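You operate a simulated robot arm through the tools that you are given. There is no shell and no other tool.

You run a simulated robot arm. Do the job below in one go: nothing can be reset, and whatever is moved stays where it is left.

JOB
Level the long beam by winding up its low stand; lock both stands.
Fine: both knobs are out before the beam comes level and go home after; the display ends on LEVEL; the high stand's wheel, the blocks on the beam, the jacks and the rolling stand stay.

Only the result counts: the job must be done as asked and must still hold three seconds after the hand-in. Knocking over, shifting, dropping, spilling or breaking anything else fails it.

ROBOT AND FRAMES
A 7-joint arm with a fingered hand on a trunk, on a base that drives. Base frame: it is fixed to the floor where the robot stands at the start and does not move with it; the origin is under the middle of the robot, x ahead of it, y to its left, z up. Readings come in m, rad, newtons and seconds.
Its first joint turns from -2.897 to 2.897 rad. Places, roughly: black wheel [-2.6, 2, 0.6]; blue knob [-2.8, 2, 0.5]; green knob [-4.6, 0.1, 0.6]; green wheel [-4.4, 0.1, 0.7]; orange block [1.25, -0.25, 1]; orange knob [-6.3, -1.8, 0.6]; orange wheel [-6.3, -1.6, 0.7]; purple knob [0.8, 0, 0.7]; purple wheel [1, -0.1, 0.8]; red knob [-2.4, -1.1, 0.6]; red wheel [-2.6, -1.1, 0.7]; rolling stand [-2.6, 1.9, 0.5]; teal knob [0.2, -0.5, 0.7]; teal wheel [0.4, -0.6, 0.8]; white knob [-3.3, 1, 0.6]; white wheel [-3.1, 0.9, 0.7]. Payload 4 kg.
The TCP is the grasp point between the finger pads, 0.03 m short of the fingertips. In the tool frame z runs along the fingers and y along their closing line. Largest opening 0.104 m; the body of the gripper starts 0.035 m behind the TCP. The gripper is a hand of 4 fingers: y runs from the thumb to the fingers, the wrist lies at [-0.015, -0.113, -0.19] in the tool frame.
Orientation is that of the tool frame in the base frame, as [roll, pitch, yaw] about the fixed x, y, z axes, in that order (R = Rz(yaw) Ry(pitch) Rx(roll)). With the fingers straight down and the wrist toward the robot, the tool's x, y and z point along [0, 1, 0], [1, 0, 0] and [0, 0, -1] of the base frame.

CONTROLS
- The arm moves only by the tool play_rows. Its argument "increments" is a list of rows, each an object (a shift or turn left out is 0) with "dr": the turn, a rotation vector about the tool's x, y, z in rad, a list of three; "xyz": the shift along the tool's x, y, z in m, a list of three. In form: [{"dr": [wx, wy, wz], "xyz": [tx, ty, tz]}, ...]. A call has 1 to 20 rows; each row is the pose to reach, as a shift and turn from the pose commanded when the call began, along the tool's axes at that moment. Each row takes 0.2 s and may step no farther than 0.05 m and 0.15 rad from the row before; otherwise, the whole call is refused. A pose out of reach is approached as far as the arm can. The call stops where the force on the tool passes 40 N (or 10 N more than at its start, if that is more) or the arm is blocked; 0.2 s more then pass. In this call time passes only in rows, and 0.2 s behind the last. It gives the time, the measured TCP pose, the force on the tool (base axes), the opening and the grip force at its end, in the units of the frame above (readings bear some noise), with the torque about the TCP (base axes, N m) and any sound that the robot's microphone picked up.
- Cameras (640 x 400 px; columns grow to the right, rows downward): "scene" is now at [0.2865, 0.1224, 1.24]; the picture's right is [-0.86, -0.50, 0.00], its down [-0.23, 0.39, -0.89] and it looks along [0.45, -0.77, -0.45] (base axes); focal length 244 px, centre (320, 200). "wrist" rides on the gripper at [0.061, -0.092, -0.13] in the tool frame; the picture's right is [-0.81, 0.28, -0.52], its down [-0.53, -0.71, 0.46] and it looks along [-0.24, 0.64, 0.72] (tool axes); focal length 275 px, centre (320, 200). There is no depth. A picture from a camera that has moved, and an enlarged one, comes with that camera's place and axes in the base frame and with its lens.
- get_image(camera): a new picture of that camera. The clock stands still meanwhile.
- steer(legs): drives the robot by 1 to 6 legs, each [ahead, left, turn to the left] in m, m and rad, along the robot's own axes; the way and the turn of a leg run together, so that a leg with both is an arc; at most 1.5 m and 3.142 rad a leg. The arm and the cameras ride along, it lands a little off, and it stops where it bumps. It gives what a move gives.
- set_fingers(index, middle, ring, thumb_bend, thumb_turn): sets how far each is bent, from 0 (flat) to 1 (curled in); at 0.3 the hand is open as for a grip, at 0.7 the pads meet at the TCP. One left out holds its place. A second passes; each finger stops where it meets its share of the squeeze, and holds until it gets a number again. It is the only way to open and close the hand. It gives what a move gives, with no picture; readings hold the bend of each and the force on the fingers (four entries, about 0 where the hand has none), thumb and palm. thumb_turn goes from beside the hand (0) to across from the fingers (1), as for a grip.
- pan_tilt(pan, tilt): turns the head with the scene camera to pan (to the left, within 2.496 rad either way) and tilt (down, from -0.506 to 1.204), counted from straight ahead of the robot. It gives what a move gives.
- inspect(camera, box): a new picture of the part [left, top, right, bottom] of that camera's present view, enlarged. The clock stands still meanwhile.
- finish_job(): hands the job in; it is judged then, once.

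Nothing tells you exact positions but the pictures and the camera data. Unless the task says otherwise, let go and move clear before handing in.

The tools are called by a JSON object that holds its "api" and its "payload". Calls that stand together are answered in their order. play_rows: Moves the arm, as the interface text tells. Its arguments: {"type":"object","properties":{"increments":{"type":"array","items":{"type":"object","properties":{"dr":{"type":"array","items":{"type":"number"}},"xyz":{"type":"array","items":{"type":"number"}}}}}},"required":["increments"]} The other tools are called the same way: set_fingers (index, middle, ring, thumb_bend, thumb_turn) moves the fingers one by one; steer (legs) drives the base; pan_tilt (pan, tilt) turns the head that bears the scene camera; get_image (camera) takes a picture; inspect (camera, box) takes an enlarged picture of a part of a camera's view; finish_job () hands the job in.

At the start:

```text
clock: 0.0
tool_pos: [0.6058, -0.4177, 1.0627]
orientation: [3.141, -0.001, 1.572]
contact_force: [0.6, -0.7, 0.2]
wrist_torque: [0.03, -0.04, -0.02]
finger_gap: 0.1036
gripper_force: 0.1
shape: jaw
bend: [0.3, 0.3, 0.3, 0.3, 0.98]
finger forces: [0.0, 0.1, 0.0, 0.0, 0.1, 0.1]
robot x, y, heading: [-0.0029, 0.0023, -0.003]
head pan, tilt: [-1.044, 0.473]
```

scene: 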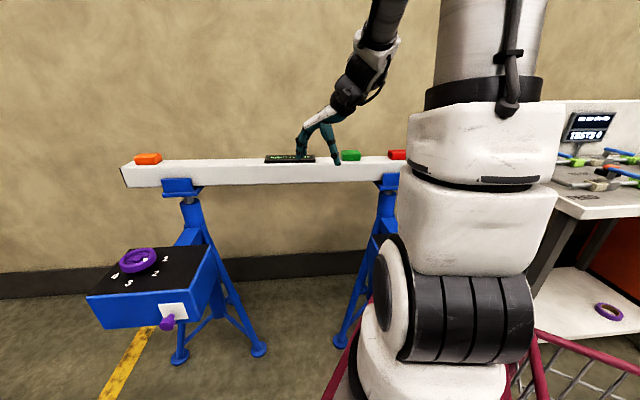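
wrist: 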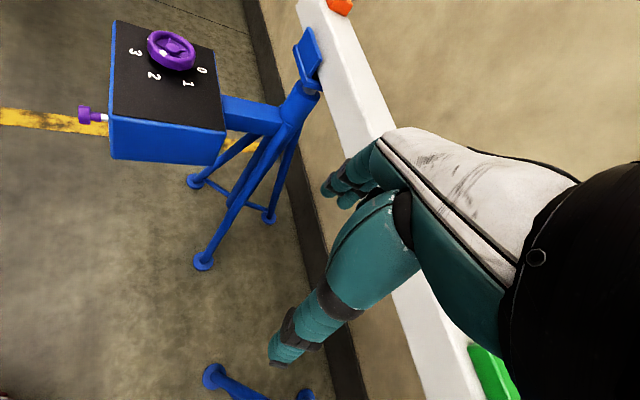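

I see a white beam on two blue stands near the wall, with a purple wheel and knob on the left stand; the teal one is hidden behind the arm. I'll look at the display and stands in detail first.

{"api": "inspect", "payload": {"camera": "scene", "box": [80, 130, 400, 330]}}

{"api": "inspect", "payload": {"camera": "wrist", "box": [60, 0, 360, 190]}}

{"api": "inspect", "payload": {"camera": "scene", "box": [240, 140, 340, 180]}}

```text
2.00 times, centred on (240, 230) of scene
camera zoom: at [0.2865, 0.1224, 1.24], right [-0.86, -0.5, 0.0], down [-0.23, 0.39, -0.89], along [0.45, -0.77, -0.45], focal length 488 px, centre (480, 140)
```

zoom: 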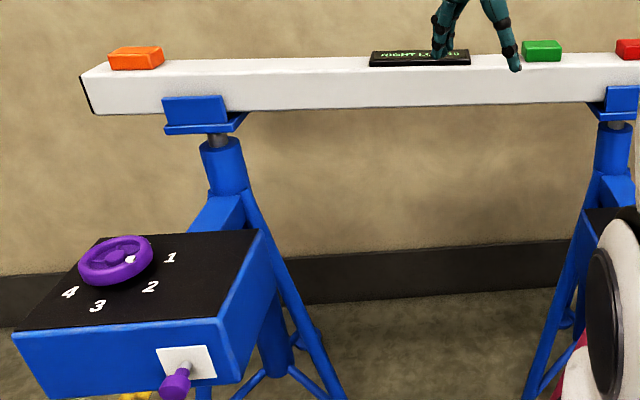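

```text
2.11 times, centred on (210, 95) of wrist
camera zoom: at [0.5145, -0.3548, 1.1937], right [0.28, -0.81, 0.52], down [-0.71, -0.53, -0.46], along [0.64, -0.24, -0.72], focal length 580 px, centre (552, 421)
```

zoom: 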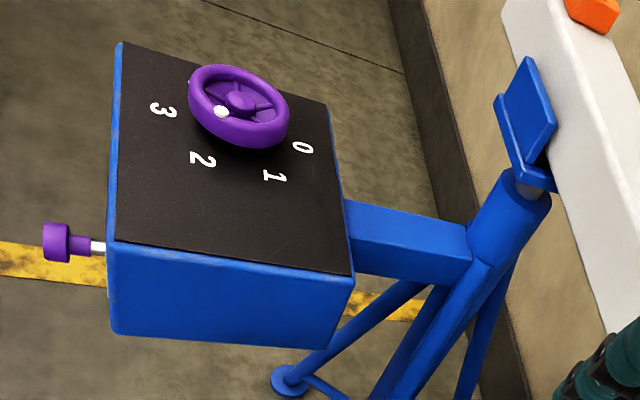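

```text
6.40 times, centred on (290, 160) of scene
camera zoom: at [0.2865, 0.1224, 1.24], right [-0.86, -0.5, 0.0], down [-0.23, 0.39, -0.89], along [0.45, -0.77, -0.45], focal length 1561 px, centre (512, 456)
```

zoom: 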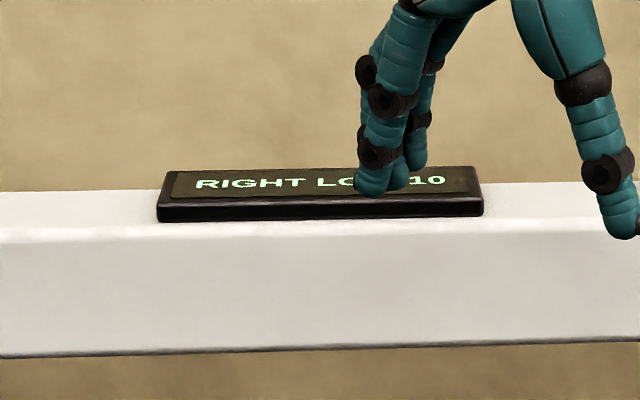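

The display reads "RIGHT LOW 10", so probably the right stand (teal wheel) is the low one. I'll raise the arm and swing it left so that I can see the teal stand.

{"api": "play_rows", "payload": {"increments": [{"xyz": [0, 0, -0.04]}, {"xyz": [0, 0, -0.08]}, {"xyz": [0, 0, -0.12]}, {"xyz": [0.04, 0, -0.15]}, {"xyz": [0.08, 0, -0.15]}, {"xyz": [0.12, 0.01, -0.15]}, {"xyz": [0.16, 0.02, -0.15]}, {"xyz": [0.2, 0.03, -0.15]}, {"xyz": [0.24, 0.04, -0.15]}, {"xyz": [0.28, 0.05, -0.15]}, {"xyz": [0.32, 0.05, -0.15]}, {"xyz": [0.36, 0.05, -0.15]}, {"xyz": [0.4, 0.05, -0.15]}, {"xyz": [0.44, 0.05, -0.15]}, {"xyz": [0.48, 0.05, -0.15]}, {"xyz": [0.52, 0.05, -0.15]}, {"xyz": [0.56, 0.05, -0.15]}]}}

{"api": "get_image", "payload": {"camera": "scene"}}

{"api": "get_image", "payload": {"camera": "wrist"}}

```text
clock: 3.6
tool_pos: [0.6559, 0.1452, 1.2129]
orientation: [3.141, -0.002, 1.57]
contact_force: [0.2, -0.2, -1.0]
wrist_torque: [0.02, 0.01, 0.0]
finger_gap: 0.1038
gripper_force: 0.1
shape: jaw
bend: [0.3, 0.3, 0.3, 0.3, 0.98]
finger forces: [0.0, 0.1, 0.0, 0.0, 0.0, 0.0]
robot x, y, heading: [0.0016, 0.0032, 0.005]
head pan, tilt: [-1.044, 0.473]
```

```text
taken
camera scene: at [0.2865, 0.1222, 1.2401], right [-0.86, -0.5, 0.0], down [-0.23, 0.39, -0.89], along [0.45, -0.77, -0.45], focal length 244 px, centre (320, 200)
```

scene: 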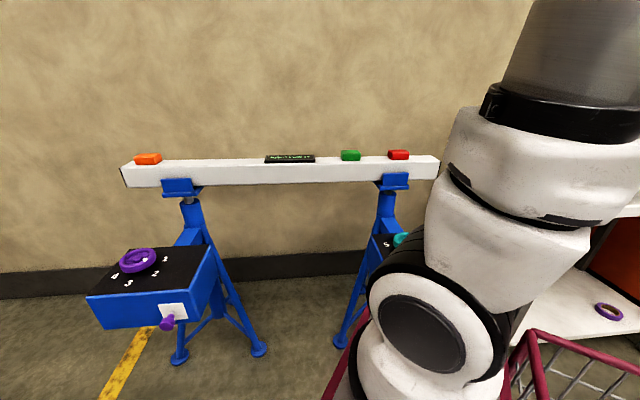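

```text
taken
camera wrist: at [0.5634, 0.2069, 1.3433], right [0.27, -0.81, 0.52], down [-0.71, -0.53, -0.46], along [0.64, -0.24, -0.72], focal length 275 px, centre (320, 200)
```

wrist: 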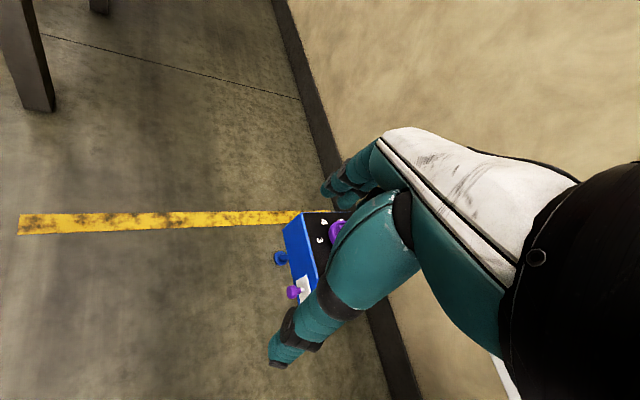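

The arm's own shoulder still hides the teal stand. I'll look round with the head to map the surroundings.

{"api": "inspect", "payload": {"camera": "scene", "box": [240, 140, 340, 180]}}

{"api": "inspect", "payload": {"camera": "scene", "box": [330, 140, 450, 260]}}

{"api": "inspect", "payload": {"camera": "scene", "box": [70, 140, 270, 370]}}

{"api": "pan_tilt", "payload": {"pan": 0.0, "tilt": 0.5}}

{"api": "get_image", "payload": {"camera": "scene"}}

{"api": "pan_tilt", "payload": {"pan": 1.4, "tilt": 0.5}}

{"api": "get_image", "payload": {"camera": "scene"}}

{"api": "pan_tilt", "payload": {"pan": 2.49, "tilt": 0.5}}

{"api": "get_image", "payload": {"camera": "scene"}}

{"api": "pan_tilt", "payload": {"pan": -2.2, "tilt": 0.5}}

{"api": "get_image", "payload": {"camera": "scene"}}

```text
6.40 times, centred on (290, 160) of scene
camera zoom: at [0.2865, 0.1222, 1.2401], right [-0.86, -0.5, 0.0], down [-0.23, 0.39, -0.89], along [0.45, -0.77, -0.45], focal length 1561 px, centre (512, 456)
```

zoom: 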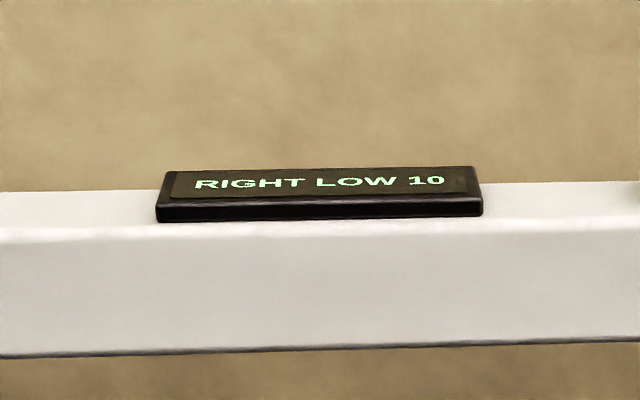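

```text
3.33 times, centred on (390, 200) of scene
camera zoom: at [0.2865, 0.1222, 1.2401], right [-0.86, -0.5, 0.0], down [-0.23, 0.39, -0.89], along [0.45, -0.77, -0.45], focal length 813 px, centre (87, 200)
```

zoom: 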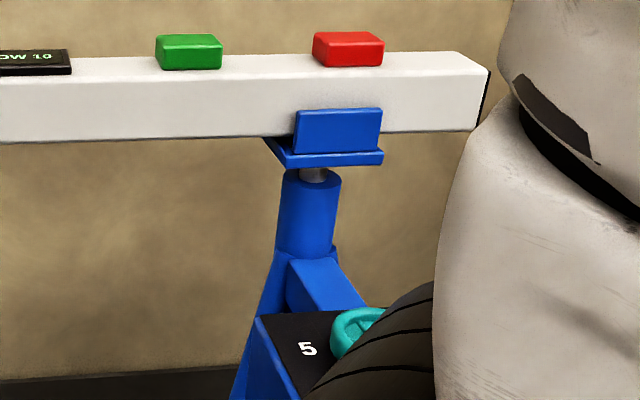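

```text
1.74 times, centred on (170, 255) of scene
camera zoom: at [0.2865, 0.1222, 1.2401], right [-0.86, -0.5, 0.0], down [-0.23, 0.39, -0.89], along [0.45, -0.77, -0.45], focal length 424 px, centre (581, 104)
```

zoom: 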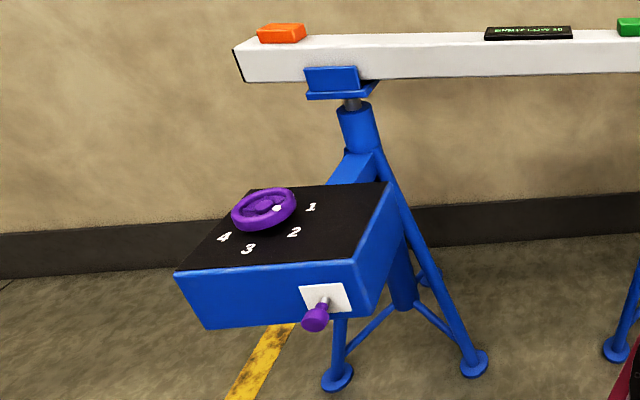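

```text
clock: 4.9
tool_pos: [0.6554, 0.1434, 1.2132]
orientation: [3.141, 0.0, 1.57]
contact_force: [0.4, -0.1, 0.8]
wrist_torque: [-0.01, 0.0, -0.04]
finger_gap: 0.1037
gripper_force: 0.1
shape: jaw
bend: [0.3, 0.3, 0.3, 0.3, 0.98]
finger forces: [0.1, 0.0, 0.0, 0.1, 0.0, 0.1]
robot x, y, heading: [-0.0046, 0.0004, -0.0]
head pan, tilt: [0.0, 0.499]
```

```text
taken
camera scene: at [0.3315, 0.2015, 1.2376], right [0.0, -1.0, 0.0], down [-0.48, 0.0, -0.88], along [0.88, 0.0, -0.48], focal length 244 px, centre (320, 200)
```

scene: 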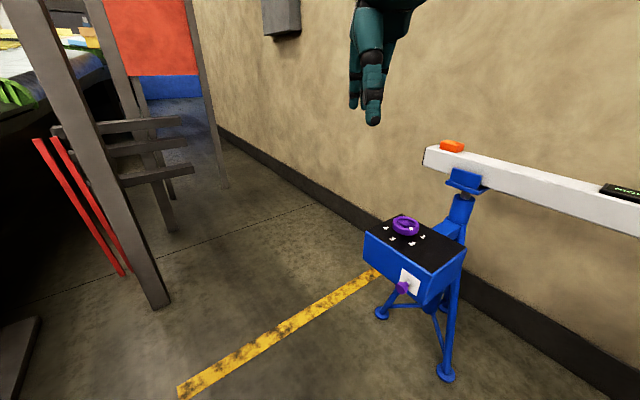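

```text
clock: 6.4
tool_pos: [0.6552, 0.1449, 1.2107]
orientation: [3.14, 0.0, 1.57]
contact_force: [0.3, -0.1, 0.2]
wrist_torque: [0.02, -0.02, -0.04]
finger_gap: 0.1039
gripper_force: 0.1
shape: jaw
bend: [0.3, 0.3, 0.3, 0.3, 0.98]
finger forces: [0.0, 0.1, 0.0, 0.0, 0.1, 0.0]
robot x, y, heading: [-0.0014, -0.0011, -0.005]
head pan, tilt: [1.4, 0.499]
```

```text
taken
camera scene: at [0.2561, 0.2912, 1.2376], right [0.99, -0.17, 0.0], down [-0.08, -0.47, -0.88], along [0.15, 0.87, -0.48], focal length 244 px, centre (320, 200)
```

scene: 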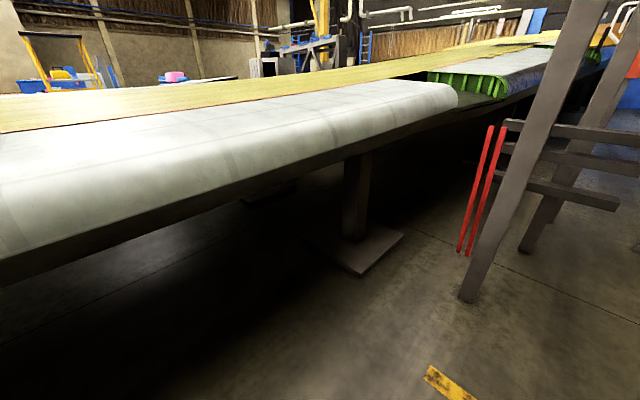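

```text
clock: 7.8
tool_pos: [0.6562, 0.1448, 1.2127]
orientation: [3.142, -0.001, 1.571]
contact_force: [-0.2, 0.4, -1.0]
wrist_torque: [0.0, 0.04, -0.03]
finger_gap: 0.1039
gripper_force: 0.0
shape: jaw
bend: [0.3, 0.3, 0.3, 0.3, 0.98]
finger forces: [0.0, 0.2, 0.0, 0.0, 0.0, 0.1]
robot x, y, heading: [-0.0004, -0.0029, 0.004]
head pan, tilt: [2.491, 0.499]
```

```text
taken
camera scene: at [0.1682, 0.2568, 1.2376], right [0.61, 0.8, 0.0], down [0.38, -0.29, -0.88], along [-0.7, 0.53, -0.48], focal length 244 px, centre (320, 200)
```

scene: 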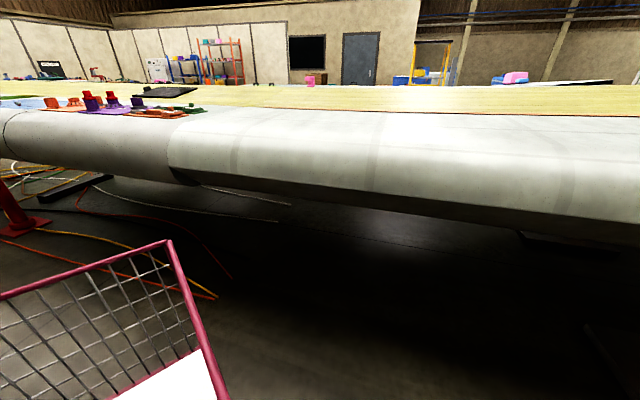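

```text
clock: 11.5
tool_pos: [0.6556, 0.1431, 1.2124]
orientation: [-3.141, 0.001, 1.571]
contact_force: [0.5, 0.9, -0.1]
wrist_torque: [0.0, -0.03, 0.0]
finger_gap: 0.1035
gripper_force: 0.1
shape: jaw
bend: [0.3, 0.3, 0.3, 0.3, 0.98]
finger forces: [0.1, 0.0, 0.1, 0.0, 0.1, 0.0]
robot x, y, heading: [0.0038, -0.0016, -0.0]
head pan, tilt: [-2.201, 0.499]
```

```text
taken
camera scene: at [0.1869, 0.128, 1.2376], right [-0.81, 0.59, 0.0], down [0.28, 0.39, -0.88], along [-0.52, -0.71, -0.48], focal length 244 px, centre (320, 200)
```

scene: 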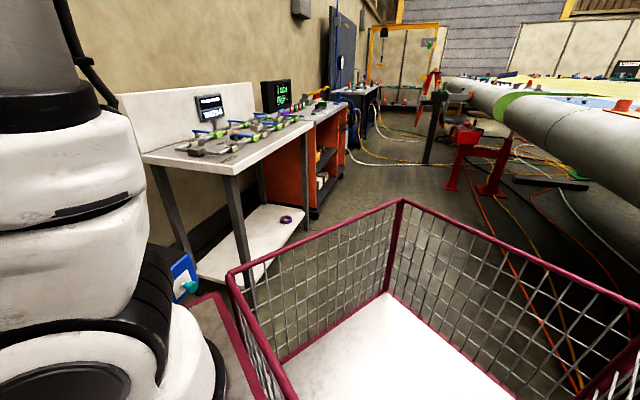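

I see the robot stands between the beam and a conveyor, with a red wire basket behind the robot. I'll look down at the robot's own body to understand its footprint and its arm base.

{"api": "pan_tilt", "payload": {"pan": -2.0, "tilt": 1.2}}

{"api": "get_image", "payload": {"camera": "scene"}}

{"api": "pan_tilt", "payload": {"pan": -0.8, "tilt": 1.2}}

{"api": "get_image", "payload": {"camera": "scene"}}

{"api": "pan_tilt", "payload": {"pan": 0.8, "tilt": 1.2}}

{"api": "get_image", "payload": {"camera": "scene"}}

{"api": "pan_tilt", "payload": {"pan": 2.45, "tilt": 1.2}}

{"api": "get_image", "payload": {"camera": "scene"}}

```text
clock: 12.6
tool_pos: [0.6555, 0.144, 1.2115]
orientation: [-3.142, 0.001, 1.571]
contact_force: [-1.0, -0.6, 0.5]
wrist_torque: [0.01, 0.02, 0.02]
finger_gap: 0.1038
gripper_force: 0.0
shape: jaw
bend: [0.3, 0.3, 0.3, 0.3, 0.98]
finger forces: [0.1, 0.1, 0.0, 0.0, 0.1, 0.0]
robot x, y, heading: [0.0029, 0.0002, 0.0]
head pan, tilt: [-2.0, 1.201]
```

```text
taken
camera scene: at [0.2172, 0.1507, 1.1839], right [-0.91, 0.42, 0.0], down [0.39, 0.85, -0.36], along [-0.15, -0.33, -0.93], focal length 244 px, centre (320, 200)
```

scene: 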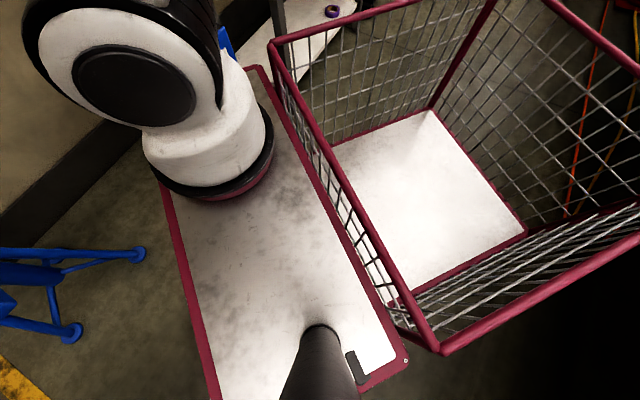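

```text
clock: 14.0
tool_pos: [0.6551, 0.144, 1.2121]
orientation: [3.141, 0.0, 1.57]
contact_force: [0.7, -0.9, -0.2]
wrist_torque: [0.0, -0.01, -0.01]
finger_gap: 0.1036
gripper_force: 0.1
shape: jaw
bend: [0.3, 0.3, 0.3, 0.3, 0.98]
finger forces: [0.0, 0.0, 0.1, 0.0, 0.0, 0.0]
robot x, y, heading: [0.0007, 0.0016, 0.002]
head pan, tilt: [-0.799, 1.201]
```

```text
taken
camera scene: at [0.2795, 0.1615, 1.1839], right [-0.72, -0.7, 0.0], down [-0.65, 0.67, -0.36], along [0.25, -0.26, -0.93], focal length 244 px, centre (320, 200)
```

scene: 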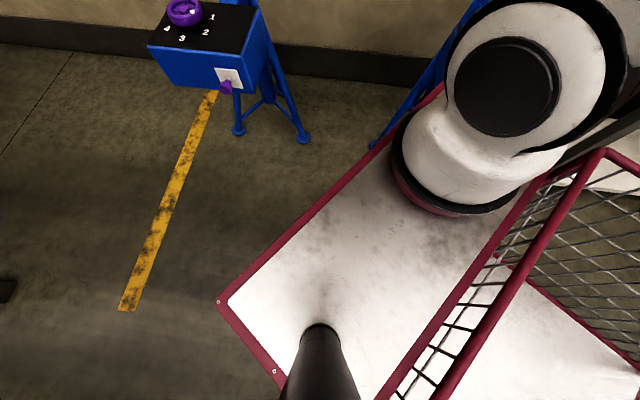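

```text
clock: 15.6
tool_pos: [0.6556, 0.1441, 1.2109]
orientation: [3.142, -0.001, 1.572]
contact_force: [0.9, -0.4, 1.1]
wrist_torque: [-0.02, -0.02, 0.01]
finger_gap: 0.1036
gripper_force: 0.1
shape: jaw
bend: [0.3, 0.3, 0.3, 0.3, 0.98]
finger forces: [0.0, 0.1, 0.0, 0.0, 0.0, 0.0]
robot x, y, heading: [-0.0013, -0.0011, -0.003]
head pan, tilt: [0.799, 1.201]
```

```text
taken
camera scene: at [0.2795, 0.2416, 1.1839], right [0.72, -0.7, 0.0], down [-0.65, -0.67, -0.36], along [0.25, 0.26, -0.93], focal length 244 px, centre (320, 200)
```

scene: 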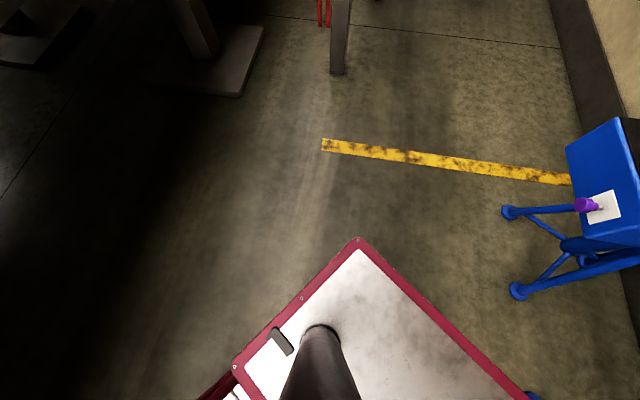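

```text
clock: 17.3
tool_pos: [0.6557, 0.1432, 1.2116]
orientation: [-3.141, 0.0, 1.571]
contact_force: [-0.1, 0.3, 0.6]
wrist_torque: [0.02, 0.01, -0.02]
finger_gap: 0.1039
gripper_force: 0.1
shape: jaw
bend: [0.3, 0.3, 0.3, 0.3, 0.98]
finger forces: [0.0, 0.0, 0.0, 0.0, 0.1, 0.1]
robot x, y, heading: [0.0004, -0.0005, -0.0]
head pan, tilt: [2.45, 1.201]
```

```text
taken
camera scene: at [0.1974, 0.2372, 1.1839], right [0.64, 0.77, 0.0], down [0.72, -0.59, -0.36], along [-0.28, 0.23, -0.93], focal length 244 px, centre (320, 200)
```

scene: 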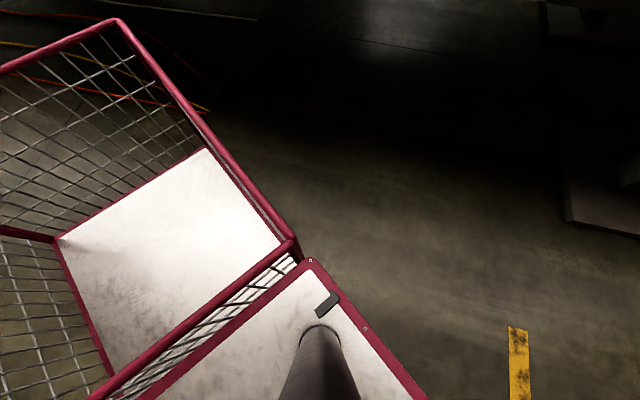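

I see the stands' boxes face the robot and the arm sits on the right of a deck about ±0.38 by ±0.27 m. I'll drive left and a little ahead, then turn right so that I face the beam squarely, midway between the stands.

{"api": "pan_tilt", "payload": {"pan": 0.0, "tilt": 0.5}}

{"api": "steer", "payload": {"legs": [[0, 0.47, 0], [0.24, 0, 0], [0, 0, -1.0]]}}

{"api": "get_image", "payload": {"camera": "scene"}}

{"api": "get_image", "payload": {"camera": "wrist"}}

```text
clock: 19.6
tool_pos: [0.6556, 0.1435, 1.212]
orientation: [-3.141, 0.001, 1.571]
contact_force: [-0.1, 0.2, -0.4]
wrist_torque: [-0.02, 0.01, 0.03]
finger_gap: 0.1038
gripper_force: 0.0
shape: jaw
bend: [0.3, 0.3, 0.3, 0.3, 0.98]
finger forces: [0.0, 0.0, 0.0, 0.1, 0.0, 0.1]
robot x, y, heading: [-0.0026, -0.0002, 0.001]
head pan, tilt: [0.0, 0.499]
```

```text
clock: 22.4
tool_pos: [0.6596, 0.5984, 1.2111]
orientation: [3.142, -0.002, 1.622]
contact_force: [-0.4, -0.9, -0.2]
wrist_torque: [-0.01, -0.02, -0.01]
finger_gap: 0.1037
gripper_force: 0.0
shape: jaw
bend: [0.3, 0.3, 0.3, 0.3, 0.98]
finger forces: [0.1, 0.0, 0.0, 0.1, 0.1, 0.0]
robot x, y, heading: [0.015, 0.4209, 0.053]
head pan, tilt: [0.0, 0.499]
stopped in leg 1: the robot was blocked; the commanded pose is now the measured one
```

```text
taken
camera scene: at [0.3323, 0.639, 1.2376], right [0.05, -1.0, 0.0], down [-0.48, -0.02, -0.88], along [0.88, 0.05, -0.48], focal length 244 px, centre (320, 200)
```

scene: 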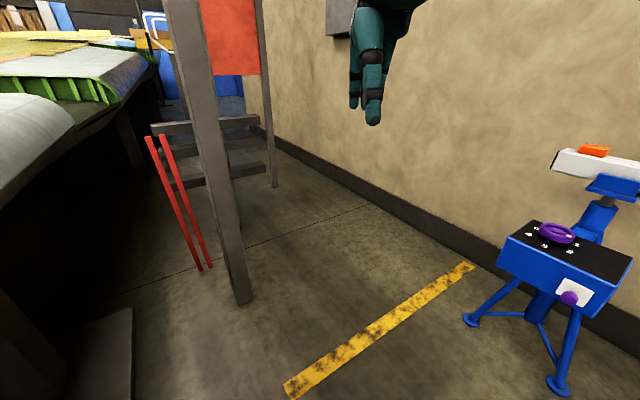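

```text
taken
camera wrist: at [0.5638, 0.6562, 1.3432], right [0.32, -0.8, 0.52], down [-0.69, -0.57, -0.46], along [0.66, -0.21, -0.72], focal length 275 px, centre (320, 200)
```

wrist: 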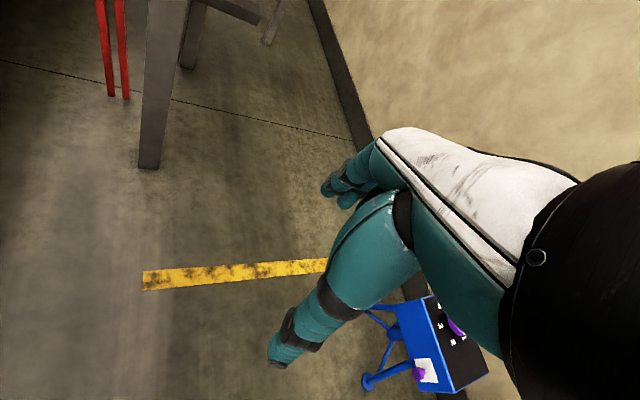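

The left move bumped the conveyor's edge, so the aisle is narrower than I judged. I'll ease away from it, go ahead, then turn to face the beam.

{"api": "steer", "payload": {"legs": [[0.06, -0.06, 0], [0.2, 0, 0], [0, 0, -1.05]]}}

{"api": "get_image", "payload": {"camera": "scene"}}

{"api": "get_image", "payload": {"camera": "wrist"}}

```text
clock: 27.4
tool_pos: [0.7494, -0.101, 1.2123]
orientation: [-3.141, 0.001, 0.568]
contact_force: [-0.1, -0.9, -0.4]
wrist_torque: [0.01, -0.01, -0.01]
finger_gap: 0.1037
gripper_force: 0.2
shape: jaw
bend: [0.3, 0.3, 0.3, 0.3, 0.98]
finger forces: [0.0, 0.1, 0.0, 0.0, 0.0, 0.0]
robot x, y, heading: [0.278, 0.3741, -1.001]
head pan, tilt: [0.0, 0.499]
```

```text
taken
camera scene: at [0.6232, 0.2043, 1.2376], right [-0.84, -0.54, 0.0], down [-0.26, 0.4, -0.88], along [0.47, -0.74, -0.48], focal length 244 px, centre (320, 200)
```

scene: 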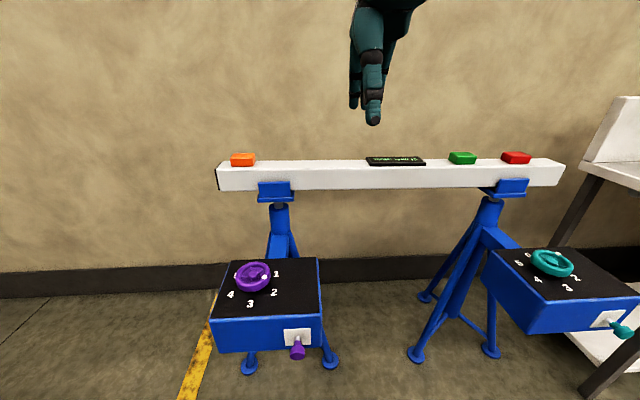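

```text
taken
camera wrist: at [0.7518, 0.0105, 1.3431], right [-0.54, -0.67, 0.52], down [-0.83, 0.32, -0.46], along [0.14, -0.67, -0.72], focal length 275 px, centre (320, 200)
```

wrist: 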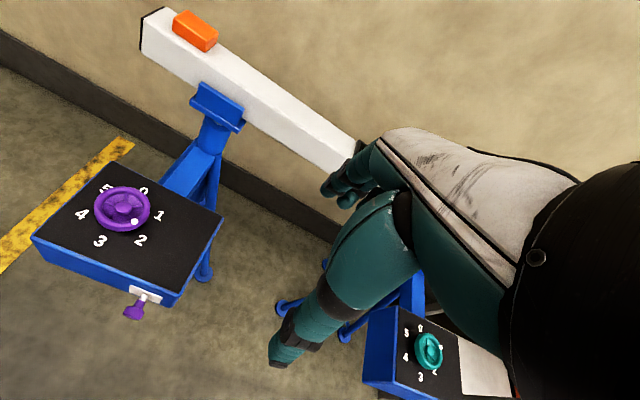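

Now I see both boxes with their wheels, dials and knobs; I'm facing the beam. I'll zoom on each for details.

{"api": "inspect", "payload": {"camera": "scene", "box": [200, 230, 340, 380]}}

{"api": "inspect", "payload": {"camera": "scene", "box": [460, 220, 640, 360]}}

{"api": "inspect", "payload": {"camera": "wrist", "box": [20, 140, 240, 330]}}

{"api": "inspect", "payload": {"camera": "wrist", "box": [350, 280, 520, 400]}}

{"api": "inspect", "payload": {"camera": "scene", "box": [200, 140, 580, 220]}}

```text
2.67 times, centred on (270, 305) of scene
camera zoom: at [0.6232, 0.2043, 1.2376], right [-0.84, -0.54, 0.0], down [-0.26, 0.4, -0.88], along [0.47, -0.74, -0.48], focal length 650 px, centre (453, -80)
```

zoom: 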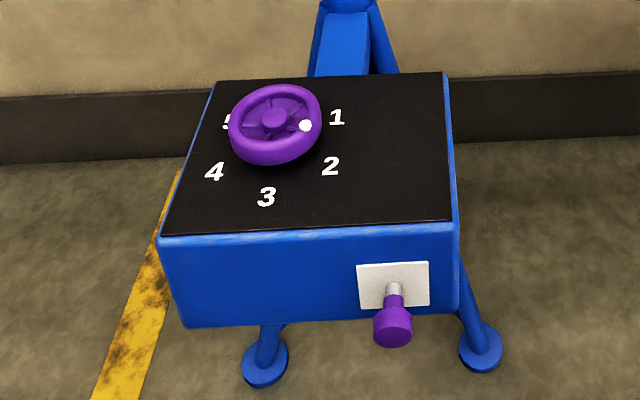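

```text
2.86 times, centred on (550, 290) of scene
camera zoom: at [0.6232, 0.2043, 1.2376], right [-0.84, -0.54, 0.0], down [-0.26, 0.4, -0.88], along [0.47, -0.74, -0.48], focal length 697 px, centre (-337, -57)
```

zoom: 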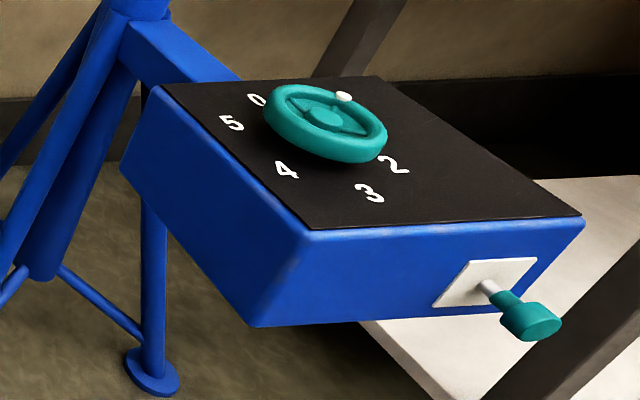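

```text
2.11 times, centred on (130, 235) of wrist
camera zoom: at [0.7518, 0.0105, 1.3431], right [-0.54, -0.67, 0.52], down [-0.83, 0.32, -0.46], along [0.14, -0.67, -0.72], focal length 580 px, centre (720, 126)
```

zoom: 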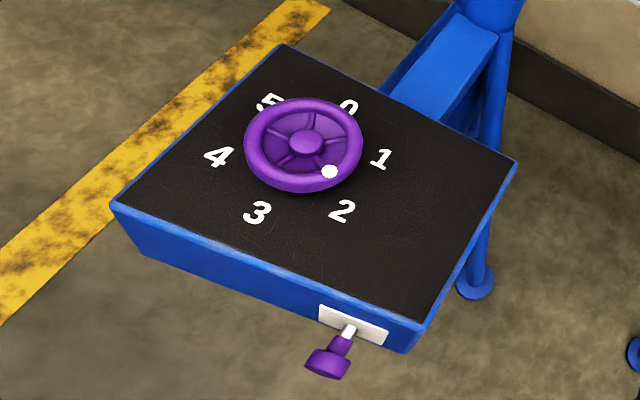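

```text
3.33 times, centred on (435, 340) of wrist
camera zoom: at [0.7518, 0.0105, 1.3431], right [-0.54, -0.67, 0.52], down [-0.83, 0.32, -0.46], along [0.14, -0.67, -0.72], focal length 918 px, centre (-63, -267)
```

zoom: 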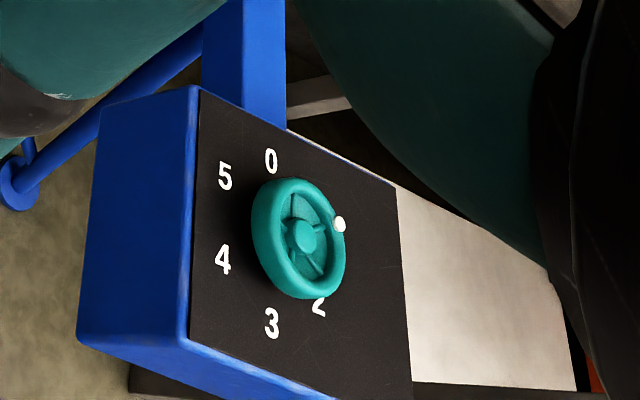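

```text
1.68 times, centred on (390, 180) of scene
camera zoom: at [0.6232, 0.2043, 1.2376], right [-0.84, -0.54, 0.0], down [-0.26, 0.4, -0.88], along [0.47, -0.74, -0.48], focal length 411 px, centre (202, 234)
```

zoom: 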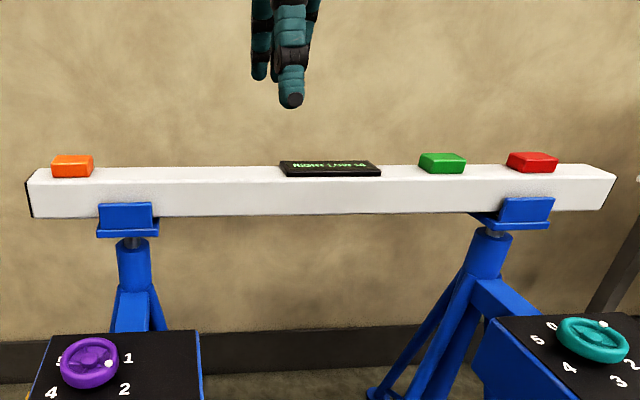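

I've triangulated the purple wheel hub at about (1.006, -0.080, 0.783), the purple knob cap near (0.837, -0.034, 0.68), the teal wheel near (0.364, -0.555, 0.78) and the teal knob near (0.20, -0.50, 0.68). Both boxes are yawed about 35.7°. Next I'll look at the hand itself.

{"api": "pan_tilt", "payload": {"pan": -0.15, "tilt": 0.0}}

{"api": "get_image", "payload": {"camera": "scene"}}

{"api": "inspect", "payload": {"camera": "wrist", "box": [240, 100, 560, 400]}}

```text
clock: 28.3
tool_pos: [0.7508, -0.1022, 1.2114]
orientation: [-3.141, 0.0, 0.567]
contact_force: [-0.1, -0.4, 0.1]
wrist_torque: [-0.01, -0.03, -0.02]
finger_gap: 0.1039
gripper_force: 0.1
shape: jaw
bend: [0.3, 0.3, 0.3, 0.3, 0.98]
finger forces: [0.0, 0.1, 0.0, 0.1, 0.1, 0.0]
robot x, y, heading: [0.2784, 0.3788, -1.005]
head pan, tilt: [-0.15, 0.0]
```

```text
taken
camera scene: at [0.6108, 0.1987, 1.2836], right [-0.91, -0.41, 0.0], down [0.0, 0.0, -1.0], along [0.41, -0.91, 0.0], focal length 244 px, centre (320, 200)
```

scene: 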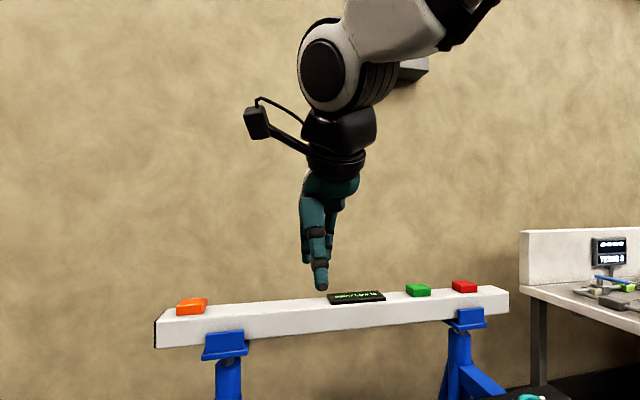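

```text
1.33 times, centred on (400, 250) of wrist
camera zoom: at [0.7518, 0.0105, 1.3431], right [-0.54, -0.67, 0.52], down [-0.83, 0.32, -0.46], along [0.14, -0.67, -0.72], focal length 367 px, centre (213, 133)
```

zoom: 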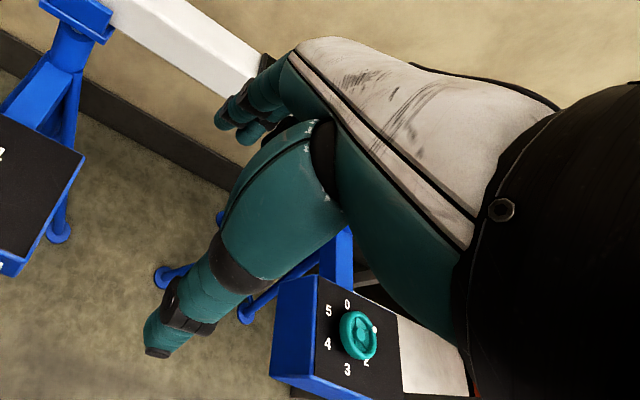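

The hand is humanoid, thumb on the -y side. For the purple knob I want the tool's y along the beam (to the left) with the fingers pointing down, so I'll turn the hand about its axis while it's high.

{"api": "play_rows", "payload": {"increments": [{"dr": [0, 0, -0.148]}, {"dr": [0, 0, -0.296]}, {"dr": [0, 0, -0.444]}, {"dr": [0, 0, -0.592]}, {"dr": [0, 0, -0.74]}, {"dr": [0, 0, -0.888]}, {"dr": [0, 0, -1.036]}, {"dr": [0, 0, -1.184]}, {"dr": [0, 0, -1.332]}, {"dr": [0, 0, -1.48]}, {"dr": [0, 0, -1.627]}]}}

{"api": "pan_tilt", "payload": {"pan": 0.2, "tilt": 0.55}}

{"api": "get_image", "payload": {"camera": "scene"}}

{"api": "get_image", "payload": {"camera": "wrist"}}

```text
clock: 30.7
tool_pos: [0.7503, -0.1015, 1.212]
orientation: [3.141, 0.0, 2.196]
contact_force: [-0.1, 0.2, 0.2]
wrist_torque: [-0.02, -0.03, 0.03]
finger_gap: 0.1035
gripper_force: 0.1
shape: jaw
bend: [0.3, 0.3, 0.3, 0.3, 0.98]
finger forces: [0.0, 0.0, 0.1, 0.1, 0.0, 0.1]
robot x, y, heading: [0.2778, 0.3764, -1.003]
head pan, tilt: [-0.15, 0.0]
```

```text
clock: 31.7
tool_pos: [0.75, -0.1022, 1.2117]
orientation: [3.141, 0.001, 2.192]
contact_force: [0.2, 0.1, 0.6]
wrist_torque: [0.01, 0.0, -0.03]
finger_gap: 0.1035
gripper_force: 0.1
shape: jaw
bend: [0.3, 0.3, 0.3, 0.3, 0.98]
finger forces: [0.0, 0.0, 0.0, 0.0, 0.1, 0.0]
robot x, y, heading: [0.2775, 0.3763, -1.007]
head pan, tilt: [0.201, 0.55]
```

```text
taken
camera scene: at [0.6367, 0.2164, 1.2331], right [-0.72, -0.69, 0.0], down [-0.36, 0.38, -0.85], along [0.59, -0.61, -0.52], focal length 244 px, centre (320, 200)
```

scene: 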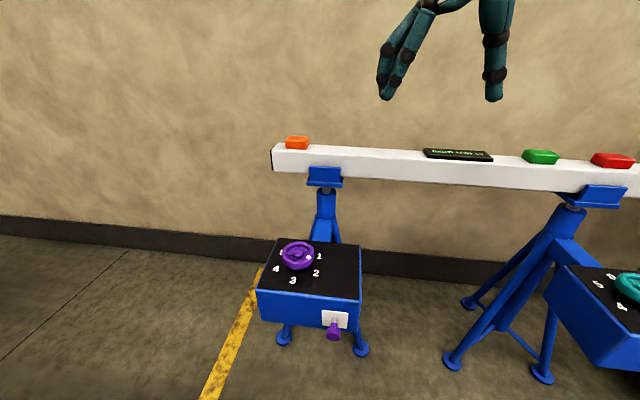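

```text
taken
camera wrist: at [0.6391, -0.1041, 1.3433], right [0.7, -0.5, 0.52], down [-0.27, -0.85, -0.46], along [0.67, 0.18, -0.72], focal length 275 px, centre (320, 200)
```

wrist: 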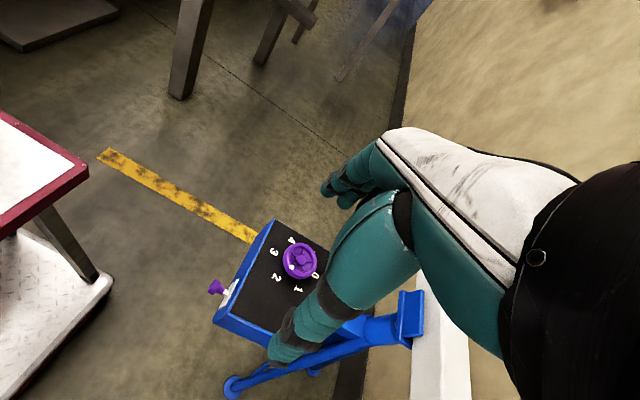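

Both cameras show the purple knob; I'll zoom in to refine its position.

{"api": "inspect", "payload": {"camera": "scene", "box": [300, 290, 380, 350]}}

{"api": "inspect", "payload": {"camera": "wrist", "box": [190, 210, 350, 330]}}

```text
6.67 times, centred on (340, 320) of scene
camera zoom: at [0.6367, 0.2164, 1.2331], right [-0.72, -0.69, 0.0], down [-0.36, 0.38, -0.85], along [0.59, -0.61, -0.52], focal length 1626 px, centre (187, -600)
```

zoom: 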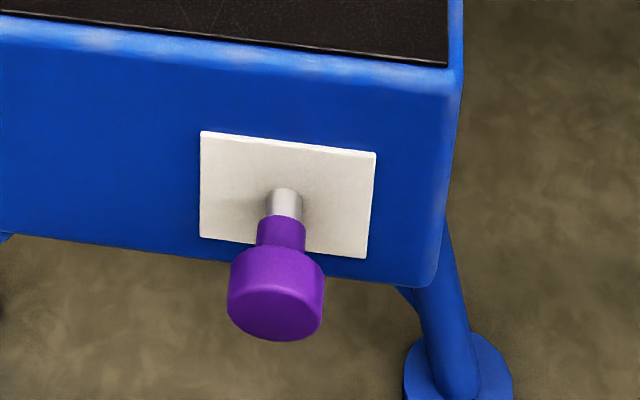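

```text
3.33 times, centred on (270, 270) of wrist
camera zoom: at [0.6391, -0.1041, 1.3433], right [0.7, -0.5, 0.52], down [-0.27, -0.85, -0.46], along [0.67, 0.18, -0.72], focal length 918 px, centre (487, -33)
```

zoom: 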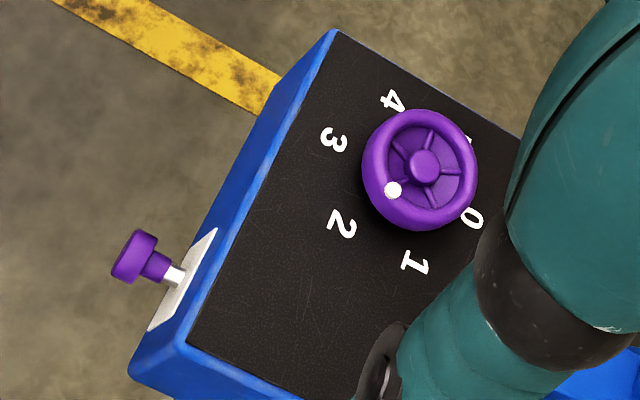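

The purple knob is a mushroom cap 33 mm across, its centre near (0.839, -0.038, 0.671), about 40 mm out from its plate. I'll move above it, slightly to the outside, and check.

{"api": "play_rows", "payload": {"increments": [{"xyz": [0.001, 0.014, 0.039]}, {"xyz": [0.002, 0.028, 0.078]}, {"xyz": [0.003, 0.042, 0.117]}, {"xyz": [0.004, 0.056, 0.156]}, {"xyz": [0.005, 0.07, 0.195]}, {"xyz": [0.006, 0.084, 0.234]}, {"xyz": [0.006, 0.098, 0.273]}, {"xyz": [0.006, 0.11, 0.312]}]}}

{"api": "get_image", "payload": {"camera": "scene"}}

{"api": "get_image", "payload": {"camera": "wrist"}}

```text
clock: 33.5
tool_pos: [0.837, -0.0315, 0.8982]
orientation: [3.141, 0.002, 2.194]
contact_force: [0.0, -0.4, 0.5]
wrist_torque: [0.01, 0.03, 0.0]
finger_gap: 0.1036
gripper_force: 0.1
shape: jaw
bend: [0.3, 0.3, 0.3, 0.3, 0.98]
finger forces: [0.0, 0.0, 0.0, 0.0, 0.0, 0.0]
robot x, y, heading: [0.2761, 0.3728, -1.006]
head pan, tilt: [0.201, 0.55]
```

```text
taken
camera scene: at [0.6366, 0.2167, 1.233], right [-0.72, -0.69, 0.0], down [-0.36, 0.38, -0.85], along [0.59, -0.61, -0.52], focal length 244 px, centre (320, 200)
```

scene: 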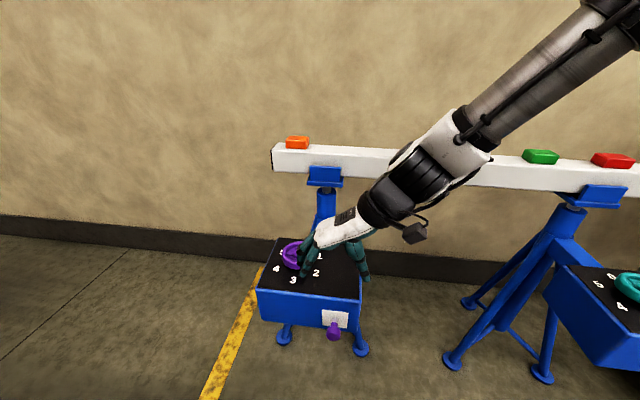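

```text
taken
camera wrist: at [0.7259, -0.0337, 1.0288], right [0.7, -0.5, 0.52], down [-0.27, -0.85, -0.46], along [0.67, 0.18, -0.72], focal length 275 px, centre (320, 200)
```

wrist: 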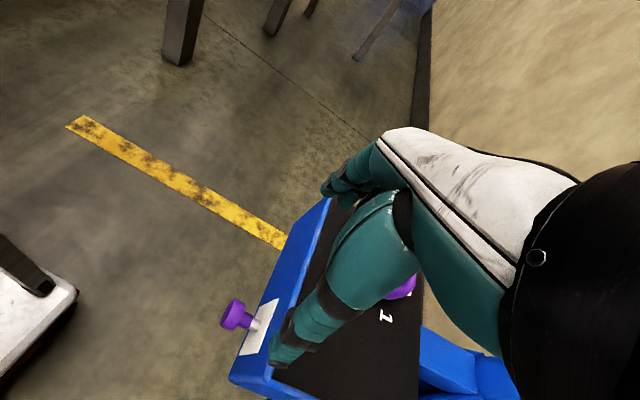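

I'm above the knob. I'll zoom in on the hand and the knob before lowering.

{"api": "inspect", "payload": {"camera": "scene", "box": [250, 200, 410, 350]}}

{"api": "inspect", "payload": {"camera": "wrist", "box": [200, 160, 420, 390]}}

```text
2.67 times, centred on (330, 275) of scene
camera zoom: at [0.6366, 0.2167, 1.233], right [-0.72, -0.69, 0.0], down [-0.36, 0.38, -0.85], along [0.59, -0.61, -0.52], focal length 650 px, centre (293, 0)
```

zoom: 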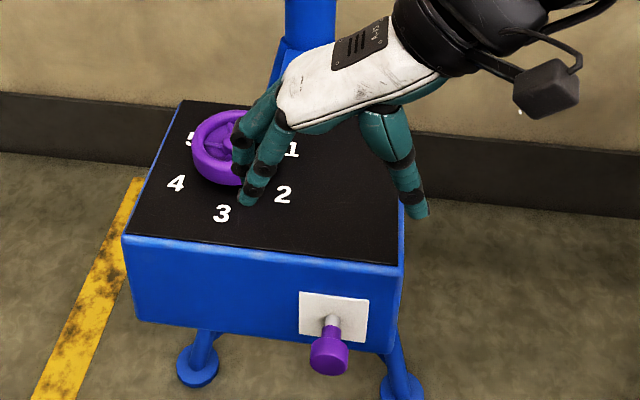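

```text
1.74 times, centred on (310, 275) of wrist
camera zoom: at [0.7259, -0.0337, 1.0288], right [0.7, -0.5, 0.52], down [-0.27, -0.85, -0.46], along [0.67, 0.18, -0.72], focal length 479 px, centre (337, 70)
```

zoom: 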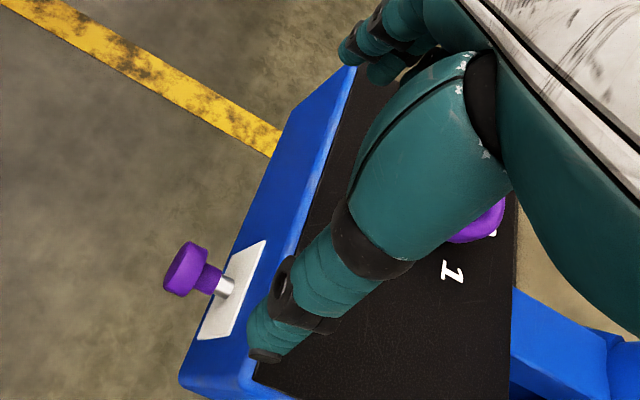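

The thumb and fingers straddle the knob line properly. I'll shift 15 mm outward, descend to knob height, then check before closing in.

{"api": "play_rows", "payload": {"increments": [{"xyz": [0.015, -0.002, 0.02]}, {"xyz": [0.015, -0.002, 0.06]}, {"xyz": [0.015, -0.002, 0.1]}, {"xyz": [0.015, -0.002, 0.14]}, {"xyz": [0.015, -0.002, 0.18]}, {"xyz": [0.015, -0.002, 0.21]}, {"xyz": [0.015, -0.002, 0.228]}]}}

{"api": "inspect", "payload": {"camera": "scene", "box": [250, 220, 410, 370]}}

{"api": "get_image", "payload": {"camera": "wrist"}}

```text
clock: 35.1
tool_pos: [0.825, -0.0199, 0.6706]
orientation: [3.141, 0.0, 2.194]
contact_force: [0.3, 0.2, -0.5]
wrist_torque: [0.0, 0.0, -0.03]
finger_gap: 0.1036
gripper_force: 0.0
shape: jaw
bend: [0.3, 0.3, 0.3, 0.3, 0.98]
finger forces: [0.1, 0.0, 0.1, 0.0, 0.0, 0.0]
robot x, y, heading: [0.2775, 0.3751, -0.996]
head pan, tilt: [0.201, 0.55]
```

```text
2.67 times, centred on (330, 295) of scene
camera zoom: at [0.6367, 0.2164, 1.233], right [-0.72, -0.69, 0.0], down [-0.36, 0.38, -0.85], along [0.59, -0.61, -0.52], focal length 650 px, centre (293, -53)
```

zoom: 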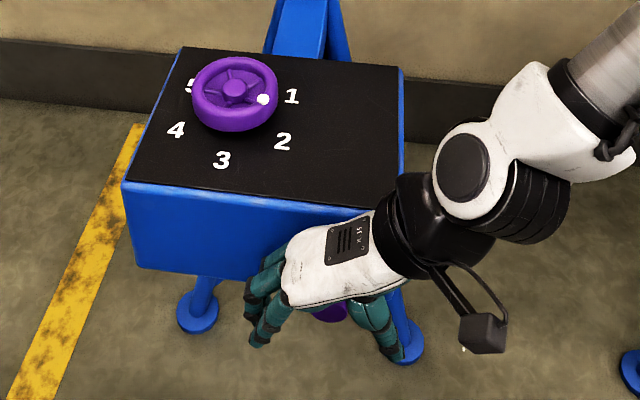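

```text
taken
camera wrist: at [0.7143, -0.0231, 0.8021], right [0.7, -0.5, 0.52], down [-0.27, -0.85, -0.46], along [0.67, 0.18, -0.72], focal length 275 px, centre (320, 200)
```

wrist: 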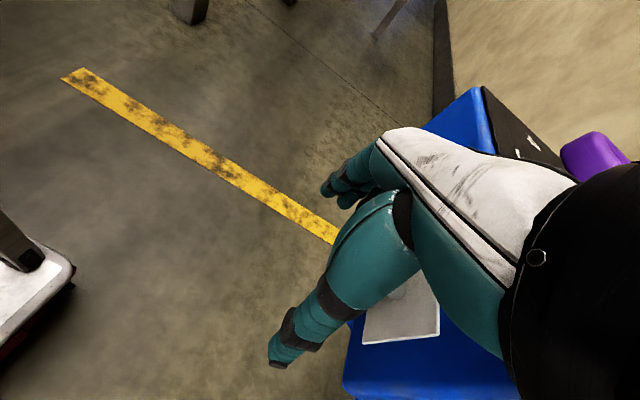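

The hand is down in front of the knob with no contact. I'll zoom the wrist view to see where the knob lies between thumb and fingers.

{"api": "inspect", "payload": {"camera": "wrist", "box": [300, 120, 480, 380]}}

{"api": "inspect", "payload": {"camera": "scene", "box": [300, 300, 370, 370]}}

```text
1.54 times, centred on (390, 250) of wrist
camera zoom: at [0.7143, -0.0231, 0.8021], right [0.7, -0.5, 0.52], down [-0.27, -0.85, -0.46], along [0.67, 0.18, -0.72], focal length 424 px, centre (212, 123)
```

zoom: 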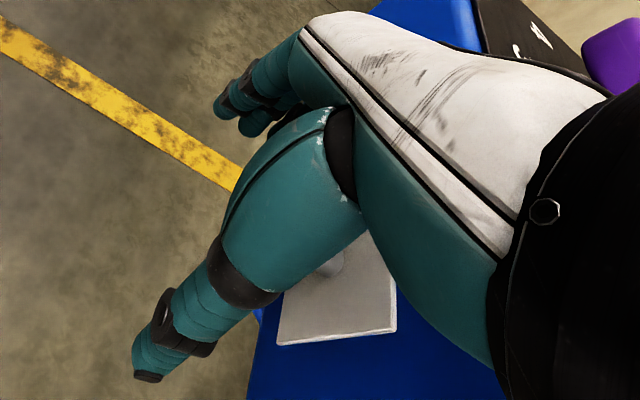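

```text
5.71 times, centred on (335, 335) of scene
camera zoom: at [0.6367, 0.2164, 1.233], right [-0.72, -0.69, 0.0], down [-0.36, 0.38, -0.85], along [0.59, -0.61, -0.52], focal length 1394 px, centre (234, -571)
```

zoom: 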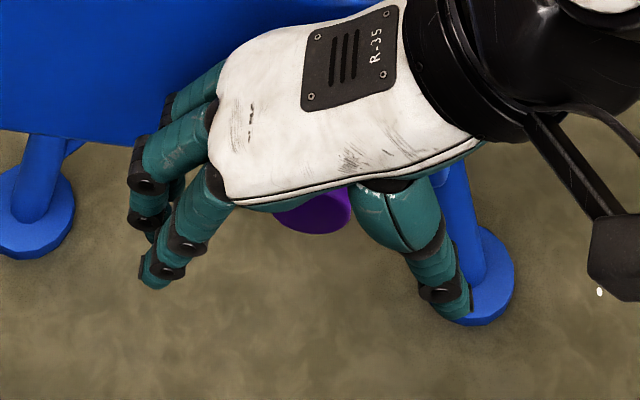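

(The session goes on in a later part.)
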